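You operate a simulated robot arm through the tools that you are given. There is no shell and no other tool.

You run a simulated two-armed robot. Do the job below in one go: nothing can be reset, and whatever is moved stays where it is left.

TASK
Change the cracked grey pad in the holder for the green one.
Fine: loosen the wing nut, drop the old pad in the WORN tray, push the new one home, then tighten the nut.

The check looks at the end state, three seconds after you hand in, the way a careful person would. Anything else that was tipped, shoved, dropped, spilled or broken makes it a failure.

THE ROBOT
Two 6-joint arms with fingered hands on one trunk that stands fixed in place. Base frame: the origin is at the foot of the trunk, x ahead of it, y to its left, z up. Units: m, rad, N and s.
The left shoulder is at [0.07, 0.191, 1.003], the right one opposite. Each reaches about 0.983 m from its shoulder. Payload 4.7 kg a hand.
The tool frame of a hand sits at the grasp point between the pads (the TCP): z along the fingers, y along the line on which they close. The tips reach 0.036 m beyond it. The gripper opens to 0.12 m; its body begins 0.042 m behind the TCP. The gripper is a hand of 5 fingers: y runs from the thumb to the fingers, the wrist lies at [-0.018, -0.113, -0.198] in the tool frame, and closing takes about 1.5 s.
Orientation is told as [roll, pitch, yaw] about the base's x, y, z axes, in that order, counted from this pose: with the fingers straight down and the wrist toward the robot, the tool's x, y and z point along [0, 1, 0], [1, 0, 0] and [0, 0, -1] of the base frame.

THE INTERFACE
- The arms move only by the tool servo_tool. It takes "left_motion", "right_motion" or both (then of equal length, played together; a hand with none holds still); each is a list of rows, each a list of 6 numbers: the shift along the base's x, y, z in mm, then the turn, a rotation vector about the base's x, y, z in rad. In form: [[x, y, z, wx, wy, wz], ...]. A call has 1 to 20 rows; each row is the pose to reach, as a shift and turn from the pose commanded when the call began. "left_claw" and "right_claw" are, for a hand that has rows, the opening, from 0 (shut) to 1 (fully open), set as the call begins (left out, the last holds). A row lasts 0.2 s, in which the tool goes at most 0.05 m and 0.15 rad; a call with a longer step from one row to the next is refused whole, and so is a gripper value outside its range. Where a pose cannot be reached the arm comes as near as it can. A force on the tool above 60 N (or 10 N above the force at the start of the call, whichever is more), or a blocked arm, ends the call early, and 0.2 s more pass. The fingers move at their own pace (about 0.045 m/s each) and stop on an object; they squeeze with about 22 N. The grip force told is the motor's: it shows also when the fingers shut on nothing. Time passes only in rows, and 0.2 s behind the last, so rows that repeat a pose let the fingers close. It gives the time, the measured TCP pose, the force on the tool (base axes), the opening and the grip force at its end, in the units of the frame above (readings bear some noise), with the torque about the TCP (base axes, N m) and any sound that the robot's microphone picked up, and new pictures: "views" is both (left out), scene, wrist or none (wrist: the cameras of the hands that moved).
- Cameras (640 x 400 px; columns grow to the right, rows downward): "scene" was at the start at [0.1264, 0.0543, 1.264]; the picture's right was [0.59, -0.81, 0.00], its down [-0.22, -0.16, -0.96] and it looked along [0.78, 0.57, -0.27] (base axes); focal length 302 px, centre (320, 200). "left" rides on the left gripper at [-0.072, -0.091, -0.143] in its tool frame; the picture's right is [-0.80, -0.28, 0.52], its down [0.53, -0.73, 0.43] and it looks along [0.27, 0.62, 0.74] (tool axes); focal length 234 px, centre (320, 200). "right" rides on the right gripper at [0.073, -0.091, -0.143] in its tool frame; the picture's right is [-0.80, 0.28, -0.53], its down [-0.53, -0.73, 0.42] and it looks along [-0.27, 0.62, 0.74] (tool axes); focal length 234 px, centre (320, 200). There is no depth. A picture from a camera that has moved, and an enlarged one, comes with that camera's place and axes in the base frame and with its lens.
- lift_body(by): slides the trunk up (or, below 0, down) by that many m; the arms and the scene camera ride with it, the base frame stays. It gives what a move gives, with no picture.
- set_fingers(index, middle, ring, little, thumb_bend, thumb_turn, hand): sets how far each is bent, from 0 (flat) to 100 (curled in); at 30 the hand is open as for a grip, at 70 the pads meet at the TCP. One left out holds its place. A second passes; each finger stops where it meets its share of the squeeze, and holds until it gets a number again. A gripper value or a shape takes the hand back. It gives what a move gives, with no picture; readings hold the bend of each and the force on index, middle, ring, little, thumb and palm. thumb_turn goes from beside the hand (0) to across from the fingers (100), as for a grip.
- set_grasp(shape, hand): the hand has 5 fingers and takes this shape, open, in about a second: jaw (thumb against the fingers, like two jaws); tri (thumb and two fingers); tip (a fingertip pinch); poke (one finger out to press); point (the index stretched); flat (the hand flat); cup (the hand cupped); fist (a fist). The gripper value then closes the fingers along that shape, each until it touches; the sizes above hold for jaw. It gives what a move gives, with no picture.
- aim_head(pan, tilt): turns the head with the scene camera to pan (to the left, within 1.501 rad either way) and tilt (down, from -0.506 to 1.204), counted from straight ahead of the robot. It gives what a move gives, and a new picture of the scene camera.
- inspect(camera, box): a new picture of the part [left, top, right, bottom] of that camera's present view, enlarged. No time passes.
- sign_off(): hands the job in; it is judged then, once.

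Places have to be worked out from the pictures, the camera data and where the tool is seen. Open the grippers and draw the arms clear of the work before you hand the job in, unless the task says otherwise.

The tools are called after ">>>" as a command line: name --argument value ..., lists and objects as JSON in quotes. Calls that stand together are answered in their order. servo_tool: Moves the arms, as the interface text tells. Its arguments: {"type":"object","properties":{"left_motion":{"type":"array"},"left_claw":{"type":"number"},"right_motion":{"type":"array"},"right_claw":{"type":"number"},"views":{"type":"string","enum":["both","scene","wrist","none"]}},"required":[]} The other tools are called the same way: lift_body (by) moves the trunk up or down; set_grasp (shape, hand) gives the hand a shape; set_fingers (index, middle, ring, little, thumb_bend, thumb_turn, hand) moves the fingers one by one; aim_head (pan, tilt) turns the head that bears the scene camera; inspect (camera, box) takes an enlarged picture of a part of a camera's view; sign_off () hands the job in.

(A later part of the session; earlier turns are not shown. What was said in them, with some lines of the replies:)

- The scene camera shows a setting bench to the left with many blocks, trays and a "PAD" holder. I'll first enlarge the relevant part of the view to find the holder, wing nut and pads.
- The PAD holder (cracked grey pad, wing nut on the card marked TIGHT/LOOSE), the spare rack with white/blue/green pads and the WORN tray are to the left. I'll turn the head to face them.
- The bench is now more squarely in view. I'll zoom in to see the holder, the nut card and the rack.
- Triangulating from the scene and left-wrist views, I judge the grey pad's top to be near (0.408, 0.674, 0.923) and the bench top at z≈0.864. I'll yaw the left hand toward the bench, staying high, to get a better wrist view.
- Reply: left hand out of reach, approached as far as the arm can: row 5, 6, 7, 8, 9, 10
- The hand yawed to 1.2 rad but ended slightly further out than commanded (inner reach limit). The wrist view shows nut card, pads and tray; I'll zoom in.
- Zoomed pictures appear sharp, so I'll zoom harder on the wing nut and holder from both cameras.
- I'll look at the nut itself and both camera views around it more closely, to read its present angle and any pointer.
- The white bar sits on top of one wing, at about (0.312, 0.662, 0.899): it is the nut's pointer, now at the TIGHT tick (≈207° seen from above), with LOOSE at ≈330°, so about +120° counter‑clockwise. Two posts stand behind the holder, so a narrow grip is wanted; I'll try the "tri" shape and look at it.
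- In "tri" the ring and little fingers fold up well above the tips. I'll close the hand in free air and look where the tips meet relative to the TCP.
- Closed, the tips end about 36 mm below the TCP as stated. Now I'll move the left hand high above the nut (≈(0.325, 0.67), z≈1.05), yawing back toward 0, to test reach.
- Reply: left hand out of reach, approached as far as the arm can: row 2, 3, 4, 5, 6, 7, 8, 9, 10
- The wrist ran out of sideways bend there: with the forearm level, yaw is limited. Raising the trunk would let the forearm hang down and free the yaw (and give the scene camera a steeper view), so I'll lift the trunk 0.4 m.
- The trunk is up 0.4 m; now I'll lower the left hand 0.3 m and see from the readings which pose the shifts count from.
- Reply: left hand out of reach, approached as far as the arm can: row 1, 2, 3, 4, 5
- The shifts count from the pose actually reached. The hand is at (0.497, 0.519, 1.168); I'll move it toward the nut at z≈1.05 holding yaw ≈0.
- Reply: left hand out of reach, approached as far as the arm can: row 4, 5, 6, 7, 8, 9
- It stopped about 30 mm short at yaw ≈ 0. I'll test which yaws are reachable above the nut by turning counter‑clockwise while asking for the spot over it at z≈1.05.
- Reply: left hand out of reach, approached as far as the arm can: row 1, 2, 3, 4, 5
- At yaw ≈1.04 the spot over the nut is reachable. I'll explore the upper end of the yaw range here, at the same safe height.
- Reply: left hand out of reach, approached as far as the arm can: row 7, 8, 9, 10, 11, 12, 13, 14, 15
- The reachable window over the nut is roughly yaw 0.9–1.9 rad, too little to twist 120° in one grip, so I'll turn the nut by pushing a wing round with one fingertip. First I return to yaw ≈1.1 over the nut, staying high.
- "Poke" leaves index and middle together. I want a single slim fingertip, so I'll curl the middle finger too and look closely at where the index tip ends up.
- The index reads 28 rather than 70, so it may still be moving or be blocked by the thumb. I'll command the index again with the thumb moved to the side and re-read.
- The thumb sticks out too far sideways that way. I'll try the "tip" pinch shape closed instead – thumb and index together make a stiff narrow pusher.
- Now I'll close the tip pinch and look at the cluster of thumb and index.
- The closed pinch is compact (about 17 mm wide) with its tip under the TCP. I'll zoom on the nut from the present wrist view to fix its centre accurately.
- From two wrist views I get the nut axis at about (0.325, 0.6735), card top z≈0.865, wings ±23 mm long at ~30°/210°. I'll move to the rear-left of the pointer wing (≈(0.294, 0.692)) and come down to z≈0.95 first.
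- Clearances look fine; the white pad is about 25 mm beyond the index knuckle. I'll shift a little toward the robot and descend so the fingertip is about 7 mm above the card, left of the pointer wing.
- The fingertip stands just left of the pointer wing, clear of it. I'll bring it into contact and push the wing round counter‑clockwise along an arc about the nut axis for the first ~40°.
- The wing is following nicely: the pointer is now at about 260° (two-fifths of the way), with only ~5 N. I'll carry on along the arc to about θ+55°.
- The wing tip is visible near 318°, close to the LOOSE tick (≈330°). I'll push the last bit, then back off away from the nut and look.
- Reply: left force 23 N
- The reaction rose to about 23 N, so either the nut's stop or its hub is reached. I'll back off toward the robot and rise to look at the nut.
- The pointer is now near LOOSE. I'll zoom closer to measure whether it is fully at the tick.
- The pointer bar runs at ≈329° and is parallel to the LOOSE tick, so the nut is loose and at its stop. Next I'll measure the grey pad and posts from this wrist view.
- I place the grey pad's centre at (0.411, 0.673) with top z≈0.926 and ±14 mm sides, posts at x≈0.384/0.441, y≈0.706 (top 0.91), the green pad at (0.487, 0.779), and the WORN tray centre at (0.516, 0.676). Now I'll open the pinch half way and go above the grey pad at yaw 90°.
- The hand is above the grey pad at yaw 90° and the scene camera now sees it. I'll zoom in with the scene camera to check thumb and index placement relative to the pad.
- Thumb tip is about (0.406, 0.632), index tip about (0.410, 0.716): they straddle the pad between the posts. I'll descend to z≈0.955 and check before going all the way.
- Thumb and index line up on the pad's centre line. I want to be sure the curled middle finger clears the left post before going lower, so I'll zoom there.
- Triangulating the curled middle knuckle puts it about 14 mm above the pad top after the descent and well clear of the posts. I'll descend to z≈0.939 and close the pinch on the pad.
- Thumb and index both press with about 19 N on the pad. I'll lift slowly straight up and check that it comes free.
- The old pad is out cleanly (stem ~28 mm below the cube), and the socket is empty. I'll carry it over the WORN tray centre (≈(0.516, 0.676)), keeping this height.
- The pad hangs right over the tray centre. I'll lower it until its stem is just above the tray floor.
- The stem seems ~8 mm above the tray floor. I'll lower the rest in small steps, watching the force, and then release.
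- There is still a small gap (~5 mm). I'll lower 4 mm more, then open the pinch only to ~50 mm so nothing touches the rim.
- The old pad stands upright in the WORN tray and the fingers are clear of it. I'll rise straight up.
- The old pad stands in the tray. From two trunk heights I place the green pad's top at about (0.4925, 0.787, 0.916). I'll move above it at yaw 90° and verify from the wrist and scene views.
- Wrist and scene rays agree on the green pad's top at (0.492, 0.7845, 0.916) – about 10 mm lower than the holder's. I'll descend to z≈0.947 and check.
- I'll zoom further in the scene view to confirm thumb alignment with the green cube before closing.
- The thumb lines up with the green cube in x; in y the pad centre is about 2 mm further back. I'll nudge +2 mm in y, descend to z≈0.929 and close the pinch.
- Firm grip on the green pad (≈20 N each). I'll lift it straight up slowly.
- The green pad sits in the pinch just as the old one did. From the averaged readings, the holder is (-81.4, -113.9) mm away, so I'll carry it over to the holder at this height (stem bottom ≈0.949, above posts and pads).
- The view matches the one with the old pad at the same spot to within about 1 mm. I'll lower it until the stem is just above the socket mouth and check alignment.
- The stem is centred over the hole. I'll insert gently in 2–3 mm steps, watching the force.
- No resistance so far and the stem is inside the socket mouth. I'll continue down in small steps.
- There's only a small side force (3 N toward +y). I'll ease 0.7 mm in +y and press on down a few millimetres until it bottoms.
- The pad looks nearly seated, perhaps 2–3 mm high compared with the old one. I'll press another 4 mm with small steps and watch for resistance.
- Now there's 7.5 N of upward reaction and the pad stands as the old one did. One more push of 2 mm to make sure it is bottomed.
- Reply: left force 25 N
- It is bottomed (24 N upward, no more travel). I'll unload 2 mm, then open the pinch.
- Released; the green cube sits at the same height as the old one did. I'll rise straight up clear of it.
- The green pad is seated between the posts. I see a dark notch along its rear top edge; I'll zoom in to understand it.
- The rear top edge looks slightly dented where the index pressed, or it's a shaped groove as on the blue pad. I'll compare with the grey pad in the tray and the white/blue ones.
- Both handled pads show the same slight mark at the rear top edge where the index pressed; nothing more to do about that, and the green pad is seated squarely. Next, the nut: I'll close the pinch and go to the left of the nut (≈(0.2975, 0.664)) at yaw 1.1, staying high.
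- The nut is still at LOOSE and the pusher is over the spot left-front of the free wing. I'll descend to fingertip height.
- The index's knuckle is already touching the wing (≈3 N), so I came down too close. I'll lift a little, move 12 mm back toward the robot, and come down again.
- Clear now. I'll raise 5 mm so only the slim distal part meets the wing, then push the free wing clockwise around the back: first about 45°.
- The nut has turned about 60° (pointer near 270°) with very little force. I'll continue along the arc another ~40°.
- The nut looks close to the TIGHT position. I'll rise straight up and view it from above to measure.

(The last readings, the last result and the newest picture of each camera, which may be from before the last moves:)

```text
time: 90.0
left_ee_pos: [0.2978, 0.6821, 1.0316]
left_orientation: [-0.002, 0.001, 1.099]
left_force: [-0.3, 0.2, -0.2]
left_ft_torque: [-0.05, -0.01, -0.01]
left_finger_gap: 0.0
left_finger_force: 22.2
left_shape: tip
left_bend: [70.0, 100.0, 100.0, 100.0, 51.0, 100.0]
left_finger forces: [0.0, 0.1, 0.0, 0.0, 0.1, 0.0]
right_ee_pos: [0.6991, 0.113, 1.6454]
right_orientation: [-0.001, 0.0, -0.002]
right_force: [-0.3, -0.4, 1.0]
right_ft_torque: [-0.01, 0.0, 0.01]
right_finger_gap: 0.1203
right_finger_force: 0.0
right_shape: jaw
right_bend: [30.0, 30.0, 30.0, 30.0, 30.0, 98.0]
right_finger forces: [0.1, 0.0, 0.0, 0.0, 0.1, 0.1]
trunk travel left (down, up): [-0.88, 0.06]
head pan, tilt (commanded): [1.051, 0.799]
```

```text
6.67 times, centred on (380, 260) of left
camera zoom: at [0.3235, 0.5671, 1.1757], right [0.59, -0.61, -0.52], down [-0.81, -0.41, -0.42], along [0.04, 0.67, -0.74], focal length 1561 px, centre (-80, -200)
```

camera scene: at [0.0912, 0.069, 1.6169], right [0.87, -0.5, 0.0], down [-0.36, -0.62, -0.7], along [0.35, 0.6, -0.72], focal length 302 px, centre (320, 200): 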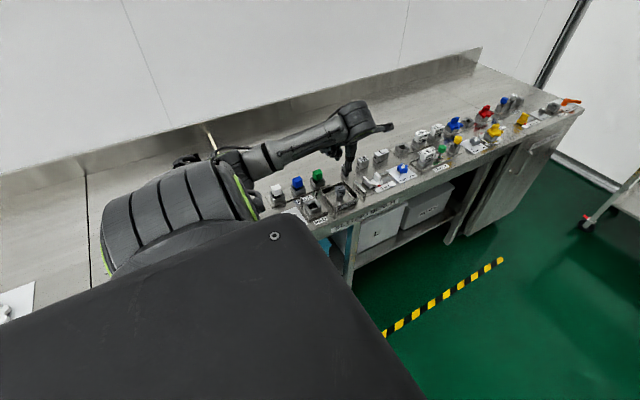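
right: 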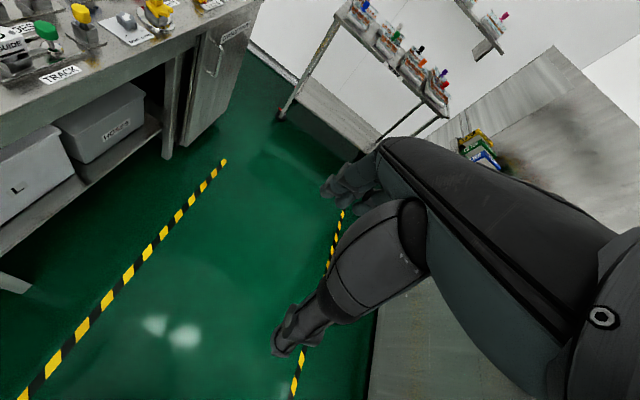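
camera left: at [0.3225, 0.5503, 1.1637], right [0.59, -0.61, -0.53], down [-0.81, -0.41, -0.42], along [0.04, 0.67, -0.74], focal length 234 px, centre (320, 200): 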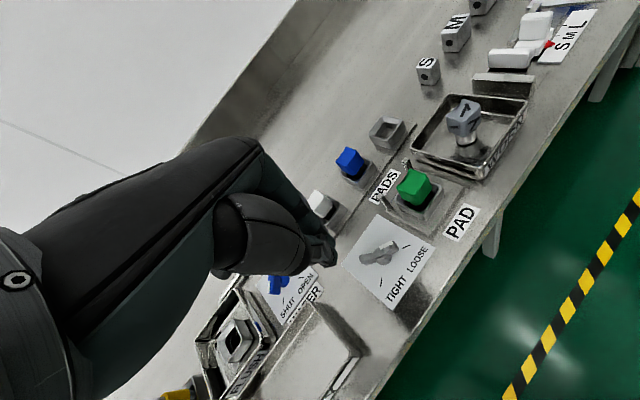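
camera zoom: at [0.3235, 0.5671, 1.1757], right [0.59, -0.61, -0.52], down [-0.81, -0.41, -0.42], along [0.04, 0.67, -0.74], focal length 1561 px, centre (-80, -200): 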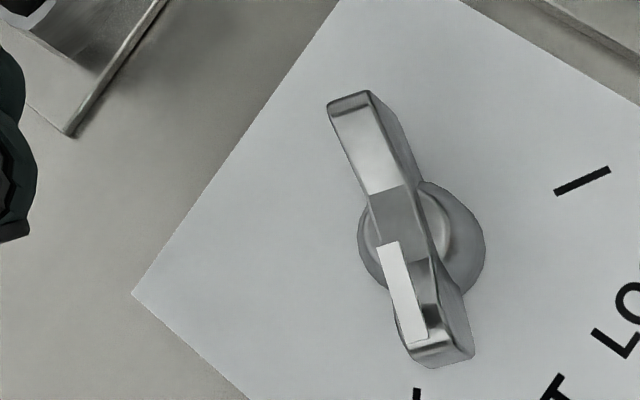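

The pointer is at ≈232°, so about 22° remain to the TIGHT tick (≈210°). I'll go back down behind the free wing and push the remainder.

>>> servo_tool --left_motion '[[8, 8, -10, 0, 0, 0], [16, 16, -35, 0, 0, 0], [21.4, 18.5, -65, 0, 0, 0], [21.4, 18.5, -90, 0, 0, 0], [21.4, 18.5, -107, 0, 0, 0], [21.4, 18.5, -116.5, 0, 0, 0], [21.4, 18.5, -116.5, 0, 0, 0]]' --views "none"

>>> inspect --camera "left" --box '[280, 180, 420, 290]'

```text
time: 91.6
left_ee_pos: [0.3212, 0.7007, 0.9179]
left_orientation: [-0.002, 0.001, 1.101]
left_force: [-0.5, 0.5, 0.0]
left_ft_torque: [0.01, -0.01, 0.0]
left_finger_gap: 0.0002
left_finger_force: 22.6
left_shape: tip
left_bend: [70.0, 100.0, 100.0, 100.0, 51.0, 100.0]
left_finger forces: [0.1, 0.1, 0.1, 0.1, 0.0, 0.0]
right_ee_pos: [0.6993, 0.1112, 1.6458]
right_orientation: [0.001, 0.001, -0.001]
right_force: [0.6, -0.2, -0.7]
right_ft_torque: [0.03, 0.03, -0.02]
right_finger_gap: 0.1199
right_finger_force: 0.1
right_shape: jaw
right_bend: [30.0, 30.0, 30.0, 30.0, 30.0, 98.0]
right_finger forces: [0.0, 0.0, 0.0, 0.0, 0.0, 0.0]
trunk travel left (down, up): [-0.88, 0.06]
head pan, tilt (commanded): [1.051, 0.799]
```

```text
3.64 times, centred on (350, 235) of left
camera zoom: at [0.3459, 0.5861, 1.0621], right [0.59, -0.61, -0.53], down [-0.81, -0.41, -0.43], along [0.04, 0.67, -0.74], focal length 852 px, centre (211, 73)
```

zoom: 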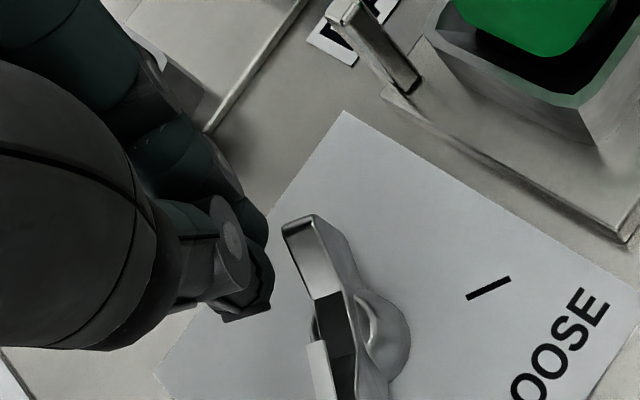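

The fingertip is just behind the wing. I'll push the last ~22° clockwise, slightly past the computed end so it meets the stop gently.

>>> servo_tool --left_motion '[[2, -2, -2.5, 0, 0, 0], [4, -3.8, -2.5, 0, 0, 0], [5.5, -3.8, -2.5, 0, 0, 0], [7, -3.9, -2.5, 0, 0, 0], [9, -4.1, -2.5, 0, 0, 0], [11, -4.4, -2.5, 0, 0, 0], [13, -5, -2.5, 0, 0, 0], [14.5, -5.7, -2.5, 0, 0, 0], [14.5, -5.7, -2.5, 0, 0, 0]]' --views "none"

>>> inspect --camera "left" --box '[280, 180, 420, 290]'

```text
time: 93.6
left_ee_pos: [0.3335, 0.6944, 0.9164]
left_orientation: [-0.001, 0.0, 1.101]
left_force: [-4.7, 5.0, 0.1]
left_ft_torque: [0.02, 0.09, -0.03]
left_finger_gap: 0.0
left_finger_force: 22.3
left_shape: tip
left_bend: [70.0, 100.0, 100.0, 100.0, 51.0, 100.0]
left_finger forces: [0.1, 0.0, 0.0, 0.1, 0.0, 0.1]
right_ee_pos: [0.6981, 0.114, 1.6459]
right_orientation: [0.001, 0.002, 0.0]
right_force: [0.2, 0.0, -0.2]
right_ft_torque: [-0.03, -0.04, 0.01]
right_finger_gap: 0.1198
right_finger_force: 0.1
right_shape: jaw
right_bend: [30.0, 30.0, 30.0, 30.0, 30.0, 98.0]
right_finger forces: [0.0, 0.0, 0.0, 0.0, 0.1, 0.0]
trunk travel left (down, up): [-0.88, 0.06]
head pan, tilt (commanded): [1.051, 0.799]
```

```text
3.64 times, centred on (350, 235) of left
camera zoom: at [0.3592, 0.5814, 1.0602], right [0.59, -0.61, -0.53], down [-0.81, -0.41, -0.42], along [0.04, 0.67, -0.74], focal length 852 px, centre (211, 73)
```

zoom: 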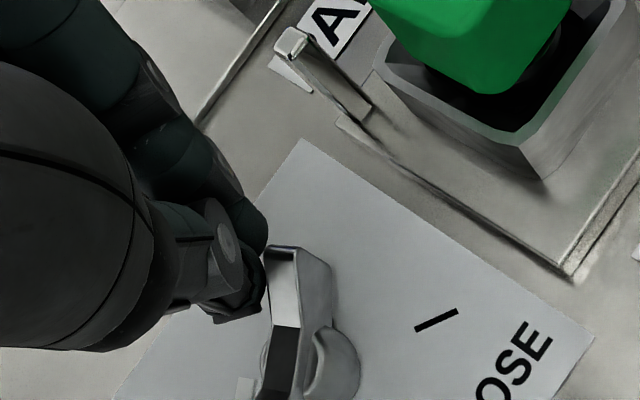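

Reaction is ~7 N, growing; the wing looks nearly aligned. I'll push another 3 mm along the tangent to reach the stop.

>>> servo_tool --left_motion '[[0.8, -1.2, 0, 0, 0, 0], [1.5, -2.4, 0, 0, 0, 0], [2, -3.4, 0, 0, 0, 0], [2, -3.4, 0, 0, 0, 0]]' --views "none"

>>> inspect --camera "left" --box '[280, 180, 420, 290]'

```text
time: 94.6
left_ee_pos: [0.3348, 0.6919, 0.9157]
left_orientation: [0.0, -0.001, 1.1]
left_force: [-6.0, 10.1, 0.8]
left_ft_torque: [0.22, 0.14, -0.02]
left_finger_gap: 0.0002
left_finger_force: 21.7
left_shape: tip
left_bend: [70.0, 100.0, 100.0, 100.0, 53.0, 100.0]
left_finger forces: [0.0, 0.0, 0.0, 0.0, 0.0, 0.0]
right_ee_pos: [0.6977, 0.1137, 1.6461]
right_orientation: [-0.003, 0.0, -0.001]
right_force: [0.1, -0.5, -0.2]
right_ft_torque: [0.0, 0.04, 0.02]
right_finger_gap: 0.1196
right_finger_force: 0.1
right_shape: jaw
right_bend: [30.0, 30.0, 30.0, 30.0, 30.0, 98.0]
right_finger forces: [0.0, 0.1, 0.1, 0.0, 0.0, 0.0]
trunk travel left (down, up): [-0.88, 0.06]
head pan, tilt (commanded): [1.051, 0.799]
```

```text
3.64 times, centred on (350, 235) of left
camera zoom: at [0.3609, 0.5774, 1.0596], right [0.59, -0.61, -0.52], down [-0.81, -0.41, -0.42], along [0.04, 0.67, -0.74], focal length 852 px, centre (211, 73)
```

zoom: 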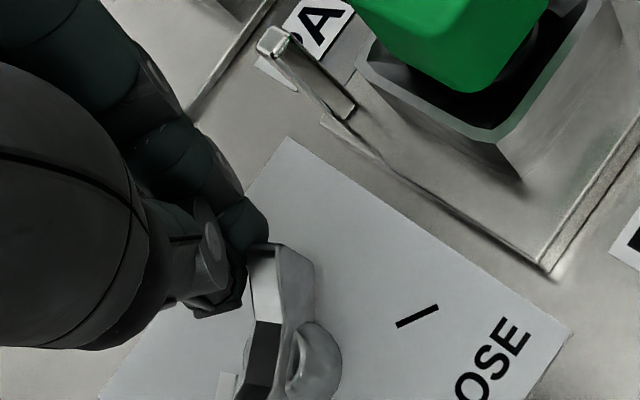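

The reaction is now 12 N, square to the wing. One more 3 mm push to confirm it's against its stop.

>>> servo_tool --left_motion '[[0.7, -1.2, 0, 0, 0, 0], [1.4, -2.4, 0, 0, 0, 0], [1.8, -3.2, 0, 0, 0, 0], [1.8, -3.2, 0, 0, 0, 0]]' --views "none"

>>> servo_tool --left_motion '[[-1.5, 3, 0, 0, 0, 0], [-4, 7, 2, 0, 0, 0], [-5, 8, 18, 0, 0, 0], [-8, 6, 45, 0, 0, 0], [-16, 0, 80, 0, 0, 0], [-28, -8, 110, 0, 0, 0], [-36, -14, 118, 0, 0, 0], [-36, -14, 118, 0, 0, 0]]' --views "none"

>>> inspect --camera "left" --box '[340, 235, 420, 295]'

```text
time: 95.6
left_ee_pos: [0.3378, 0.6902, 0.9146]
left_orientation: [0.001, 0.0, 1.1]
left_force: [-11.5, 19.3, 5.9]
left_ft_torque: [0.46, 0.23, 0.03]
left_finger_gap: 0.0001
left_finger_force: 21.6
left_shape: tip
left_bend: [70.0, 100.0, 100.0, 100.0, 54.0, 100.0]
left_finger forces: [25.1, 0.0, 0.1, 0.0, 0.1, 0.0]
right_ee_pos: [0.6969, 0.1151, 1.6466]
right_orientation: [0.0, -0.002, 0.0]
right_force: [-0.5, -0.3, -0.2]
right_ft_torque: [0.05, -0.04, 0.05]
right_finger_gap: 0.12
right_finger_force: 0.1
right_shape: jaw
right_bend: [30.0, 30.0, 30.0, 30.0, 30.0, 98.0]
right_finger forces: [0.0, 0.1, 0.1, 0.0, 0.0, 0.0]
trunk travel left (down, up): [-0.88, 0.06]
head pan, tilt (commanded): [1.051, 0.799]
```

```text
time: 97.4
left_ee_pos: [0.3022, 0.6738, 1.0326]
left_orientation: [-0.003, 0.0, 1.098]
left_force: [-0.1, 1.6, -0.7]
left_ft_torque: [0.0, 0.06, -0.05]
left_finger_gap: 0.0003
left_finger_force: 22.2
left_shape: tip
left_bend: [70.0, 100.0, 100.0, 100.0, 53.0, 100.0]
left_finger forces: [0.0, 0.0, 0.0, 0.1, 0.1, 0.0]
right_ee_pos: [0.6995, 0.1125, 1.6452]
right_orientation: [-0.002, 0.0, 0.0]
right_force: [1.1, 0.0, -0.6]
right_ft_torque: [-0.01, 0.0, -0.02]
right_finger_gap: 0.1197
right_finger_force: 0.1
right_shape: jaw
right_bend: [30.0, 30.0, 30.0, 30.0, 30.0, 98.0]
right_finger forces: [0.1, 0.0, 0.0, 0.1, 0.0, 0.0]
trunk travel left (down, up): [-0.88, 0.06]
head pan, tilt (commanded): [1.051, 0.799]
```

```text
6.67 times, centred on (380, 265) of left
camera zoom: at [0.3267, 0.5596, 1.1775], right [0.59, -0.61, -0.52], down [-0.81, -0.41, -0.42], along [0.04, 0.67, -0.74], focal length 1561 px, centre (-80, -233)
```

zoom: 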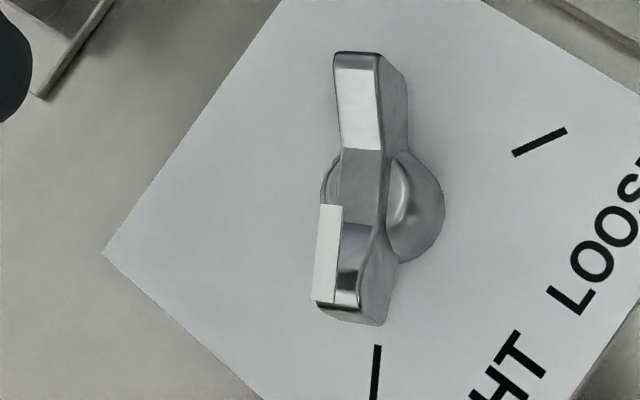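

The pointer is at ≈212°, exactly where it was at the start (TIGHT), and the stop gave 23 N. I'll withdraw the left hand upward and back, opening it, then check everything.

>>> servo_tool --left_motion '[[0, -5, 20, 0, 0, 0], [0, -12, 45, 0, 0, 0], [0, -25, 75, 0, 0, 0], [0, -45, 110, 0, 0, 0], [0, -70, 145, 0, 0, 0], [0, -95, 180, 0, 0, 0], [0, -120, 210, 0, 0, 0], [0, -140, 235, 0, 0, 0], [0, -140, 235, 0, 0, 0]]' --left_claw 1 --views "both"

>>> inspect --camera "scene" --box '[270, 160, 380, 230]'

>>> inspect --camera "scene" --box '[270, 185, 330, 225]'

```text
time: 99.4
left_ee_pos: [0.3868, 0.5354, 1.232]
left_orientation: [0.003, -0.001, 1.099]
left_force: [0.6, -1.1, 0.3]
left_ft_torque: [0.05, 0.02, 0.0]
left_finger_gap: 0.1202
left_finger_force: 0.0
left_shape: tip
left_bend: [30.0, 98.0, 99.0, 99.0, 30.0, 97.0]
left_finger forces: [0.0, 0.0, 0.0, 0.0, 0.0, 0.0]
left hand out of reach, approached as far as the arm can: row 2, 3, 4, 5, 6, 7, 8, 9
right_ee_pos: [0.7051, 0.1034, 1.6437]
right_orientation: [0.005, 0.004, -0.003]
right_force: [0.9, -0.4, 1.3]
right_ft_torque: [0.09, 0.06, 0.04]
right_finger_gap: 0.1201
right_finger_force: 0.2
right_shape: jaw
right_bend: [30.0, 30.0, 30.0, 30.0, 30.0, 98.0]
right_finger forces: [0.0, 0.1, 0.0, 0.0, 0.0, 0.0]
trunk travel left (down, up): [-0.88, 0.06]
head pan, tilt (commanded): [1.051, 0.799]
camera scene: at [0.096, 0.0618, 1.6168], right [0.87, -0.5, 0.0], down [-0.36, -0.62, -0.7], along [0.34, 0.61, -0.72], focal length 302 px, centre (320, 200)
camera left: at [0.4125, 0.4206, 1.3749], right [0.59, -0.61, -0.53], down [-0.81, -0.41, -0.42], along [0.04, 0.68, -0.74], focal length 234 px, centre (320, 200)
```

scene: 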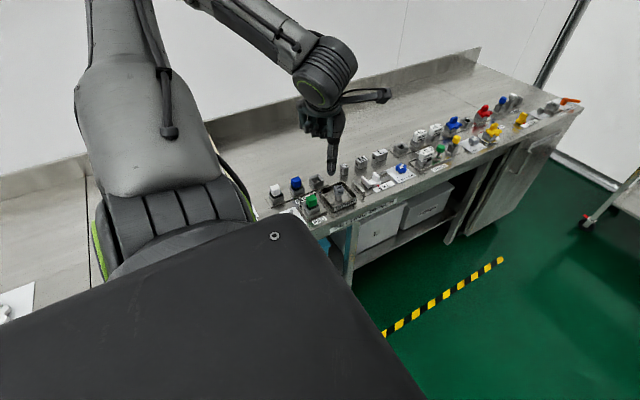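
left: 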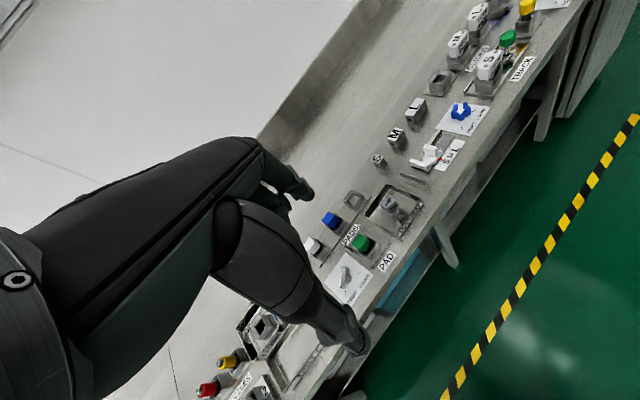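

```text
5.71 times, centred on (325, 195) of scene
camera zoom: at [0.096, 0.0618, 1.6168], right [0.87, -0.5, 0.0], down [-0.36, -0.62, -0.7], along [0.34, 0.61, -0.72], focal length 1726 px, centre (291, 229)
```

zoom: 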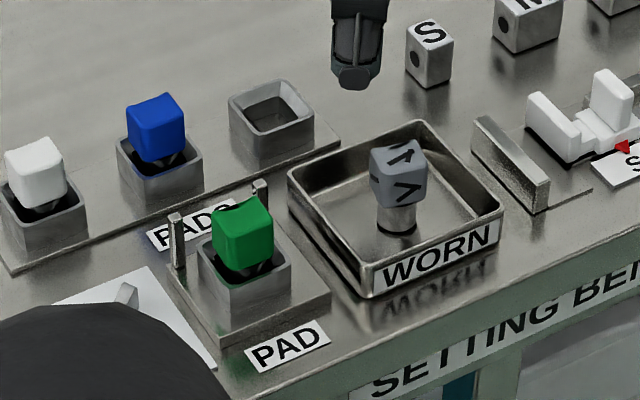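

```text
10.00 times, centred on (300, 205) of scene
camera zoom: at [0.096, 0.0618, 1.6168], right [0.87, -0.5, 0.0], down [-0.36, -0.62, -0.7], along [0.34, 0.61, -0.72], focal length 3020 px, centre (520, 150)
```

zoom: 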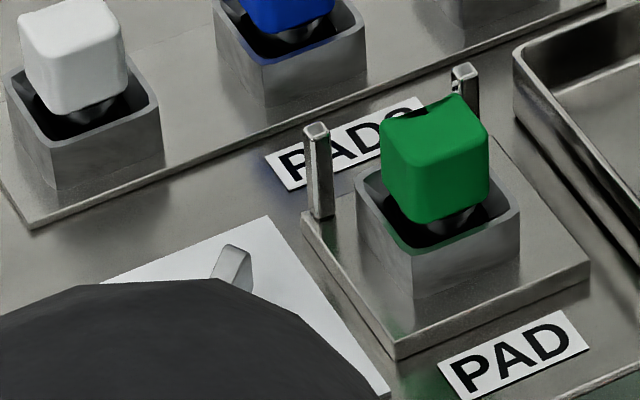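

Everything appears in place. I'll take close looks at the green pad, the blue one for comparison, and the nut.

>>> inspect --camera "scene" --box '[303, 190, 321, 206]'

>>> inspect --camera "left" --box '[315, 200, 385, 255]'

>>> inspect --camera "left" --box '[330, 250, 380, 310]'

```text
16.00 times, centred on (312, 198) of scene
camera zoom: at [0.096, 0.0618, 1.6168], right [0.87, -0.5, 0.0], down [-0.36, -0.62, -0.7], along [0.34, 0.61, -0.72], focal length 4832 px, centre (448, 232)
```

zoom: 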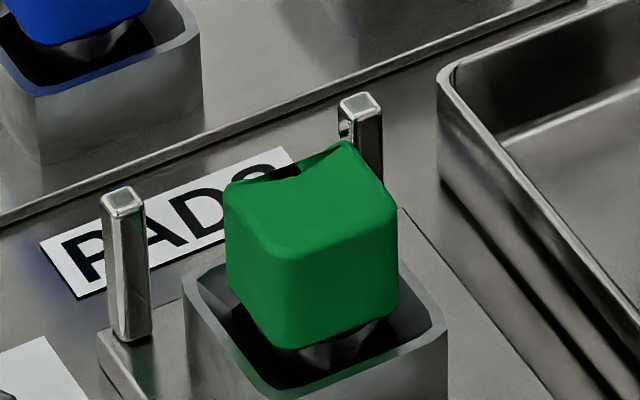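

```text
7.27 times, centred on (350, 228) of left
camera zoom: at [0.4125, 0.4206, 1.3749], right [0.59, -0.61, -0.53], down [-0.81, -0.41, -0.42], along [0.04, 0.68, -0.74], focal length 1703 px, centre (102, 0)
```

zoom: 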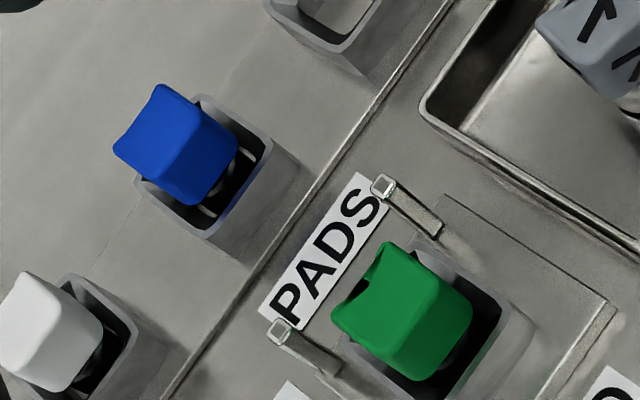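

```text
6.67 times, centred on (355, 280) of left
camera zoom: at [0.4125, 0.4206, 1.3749], right [0.59, -0.61, -0.53], down [-0.81, -0.41, -0.42], along [0.04, 0.68, -0.74], focal length 1561 px, centre (87, -333)
```

zoom: 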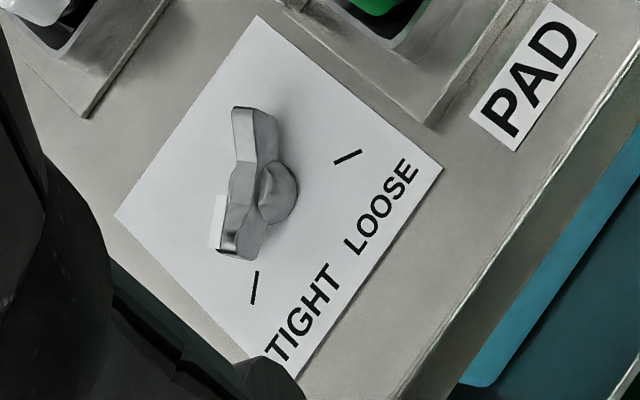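

All pads (blue and white too) have the same scooped rear edge, so the green pad's notch is just its shape; the nut points at TIGHT, the old pad stands in WORN. I'll draw the left arm further up and back and open the hand fully.

>>> servo_tool --left_motion '[[0, -8, 30, 0, 0, -0.1], [0, -16, 60, 0, 0, -0.22], [0, -24, 90, 0, 0, -0.34], [0, -32, 120, 0, 0, -0.46], [0, -40, 150, 0, 0, -0.58], [0, -50, 180, 0, 0, -0.7], [0, -60, 210, 0, 0, -0.82], [0, -70, 240, 0, 0, -0.94], [0, -80, 270, 0, 0, -1.06], [0, -80, 280, 0, 0, -1.06]]' --left_claw 1 --views "none"

>>> set_grasp --shape "jaw" --hand "left"

>>> aim_head --pan 1.05 --tilt 0.75

>>> inspect --camera "scene" --box '[240, 150, 400, 260]'

```text
time: 101.6
left_ee_pos: [0.4027, 0.4345, 1.5262]
left_orientation: [-0.002, 0.003, 0.038]
left_force: [0.2, 0.7, -0.6]
left_ft_torque: [-0.06, 0.07, -0.01]
left_finger_gap: 0.1201
left_finger_force: 0.1
left_shape: tip
left_bend: [30.0, 98.0, 99.0, 99.0, 30.0, 98.0]
left_finger forces: [0.1, 0.0, 0.0, 0.0, 0.0, 0.1]
left hand out of reach, approached as far as the arm can: row 1, 2, 3, 4, 5, 6, 7, 8, 9, 10
right_ee_pos: [0.7051, 0.1153, 1.6417]
right_orientation: [-0.003, 0.004, -0.001]
right_force: [0.4, 0.1, 0.0]
right_ft_torque: [-0.05, 0.04, 0.01]
right_finger_gap: 0.1197
right_finger_force: 0.0
right_shape: jaw
right_bend: [30.0, 30.0, 30.0, 30.0, 30.0, 98.0]
right_finger forces: [0.0, 0.0, 0.0, 0.0, 0.0, 0.0]
trunk travel left (down, up): [-0.88, 0.06]
head pan, tilt (commanded): [1.051, 0.799]
```

```text
time: 102.5
left_ee_pos: [0.3989, 0.4308, 1.5279]
left_orientation: [0.0, -0.002, 0.04]
left_force: [-1.0, -0.5, 0.6]
left_ft_torque: [-0.03, 0.01, 0.02]
left_finger_gap: 0.12
left_finger_force: 0.0
left_shape: jaw
left_bend: [30.0, 30.0, 30.0, 30.0, 30.0, 98.0]
left_finger forces: [0.1, 0.0, 0.0, 0.1, 0.0, 0.1]
right_ee_pos: [0.6999, 0.112, 1.6454]
right_orientation: [0.0, 0.001, 0.0]
right_force: [-0.1, -0.7, -0.7]
right_ft_torque: [0.01, 0.02, 0.02]
right_finger_gap: 0.1198
right_finger_force: 0.0
right_shape: jaw
right_bend: [30.0, 30.0, 30.0, 30.0, 30.0, 98.0]
right_finger forces: [0.0, 0.0, 0.1, 0.0, 0.0, 0.0]
trunk travel left (down, up): [-0.88, 0.06]
head pan, tilt (commanded): [1.051, 0.799]
```

```text
time: 103.1
left_ee_pos: [0.3994, 0.4294, 1.5276]
left_orientation: [0.0, 0.001, 0.04]
left_force: [-0.6, 0.3, -0.6]
left_ft_torque: [0.02, 0.0, 0.01]
left_finger_gap: 0.1201
left_finger_force: 0.0
left_shape: jaw
left_bend: [30.0, 30.0, 30.0, 30.0, 30.0, 98.0]
left_finger forces: [0.1, 0.0, 0.1, 0.0, 0.0, 0.0]
right_ee_pos: [0.6984, 0.1122, 1.6463]
right_orientation: [0.0, 0.0, 0.0]
right_force: [-0.2, 0.2, -1.0]
right_ft_torque: [0.05, -0.03, 0.02]
right_finger_gap: 0.12
right_finger_force: 0.0
right_shape: jaw
right_bend: [30.0, 30.0, 30.0, 30.0, 30.0, 98.0]
right_finger forces: [0.0, 0.0, 0.0, 0.1, 0.0, 0.0]
trunk travel left (down, up): [-0.88, 0.06]
head pan, tilt (commanded): [1.051, 0.75]
camera scene: at [0.0926, 0.0712, 1.6209], right [0.87, -0.5, 0.0], down [-0.34, -0.59, -0.73], along [0.36, 0.63, -0.68], focal length 302 px, centre (320, 200)
```

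scene: 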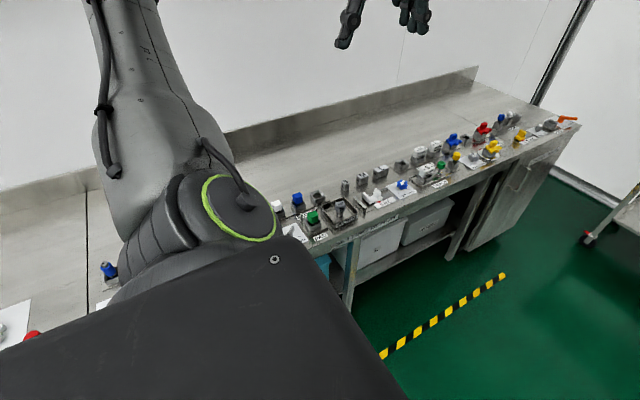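

```text
3.64 times, centred on (320, 205) of scene
camera zoom: at [0.0926, 0.0712, 1.6209], right [0.87, -0.5, 0.0], down [-0.34, -0.59, -0.73], along [0.36, 0.63, -0.68], focal length 1098 px, centre (320, 182)
```

zoom: 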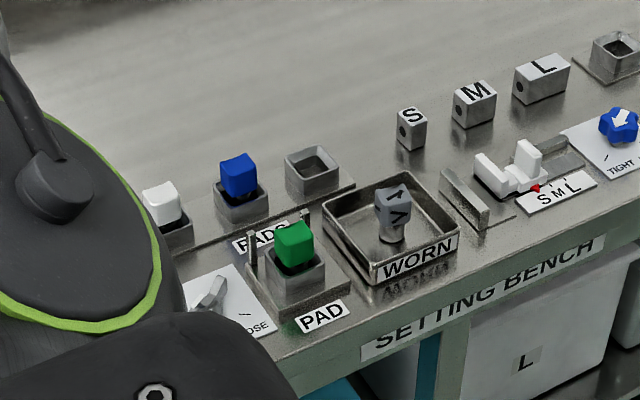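

The final view shows the green pad seated in the holder, the nut at TIGHT, the old pad in the WORN tray, and everything else untouched with both hands open and clear. I'm handing the job in.

>>> sign_off

```text
The job is handed in.
```

The green pad is in the holder, the cracked grey pad is in the WORN tray, and the wing nut is back at TIGHT.

- **Nut:** I pushed it round to LOOSE with closed fingertips, because the arm couldn't twist far enough in one grip. I pushed it back the same way. It ended against its stop, and the pointer was at the same angle as at the start.
- **Old pad:** it came out cleanly and is standing upright in the tray.
- **New pad:** I pressed it down until it stopped moving, at about 24 N. It sits at the same height as the old pad did.
- **Notch on the green pad:** its rear top edge shows a small notch. The blue and white pads have a similar scooped edge, so I took it as the pad's shape, but the green one looked deeper after I gripped it. A mark from the finger is possible.
- **Surroundings:** in the final view nothing else around the holder looked moved. Both hands are open and well clear of the bench, and I left the trunk raised 0.4 m.
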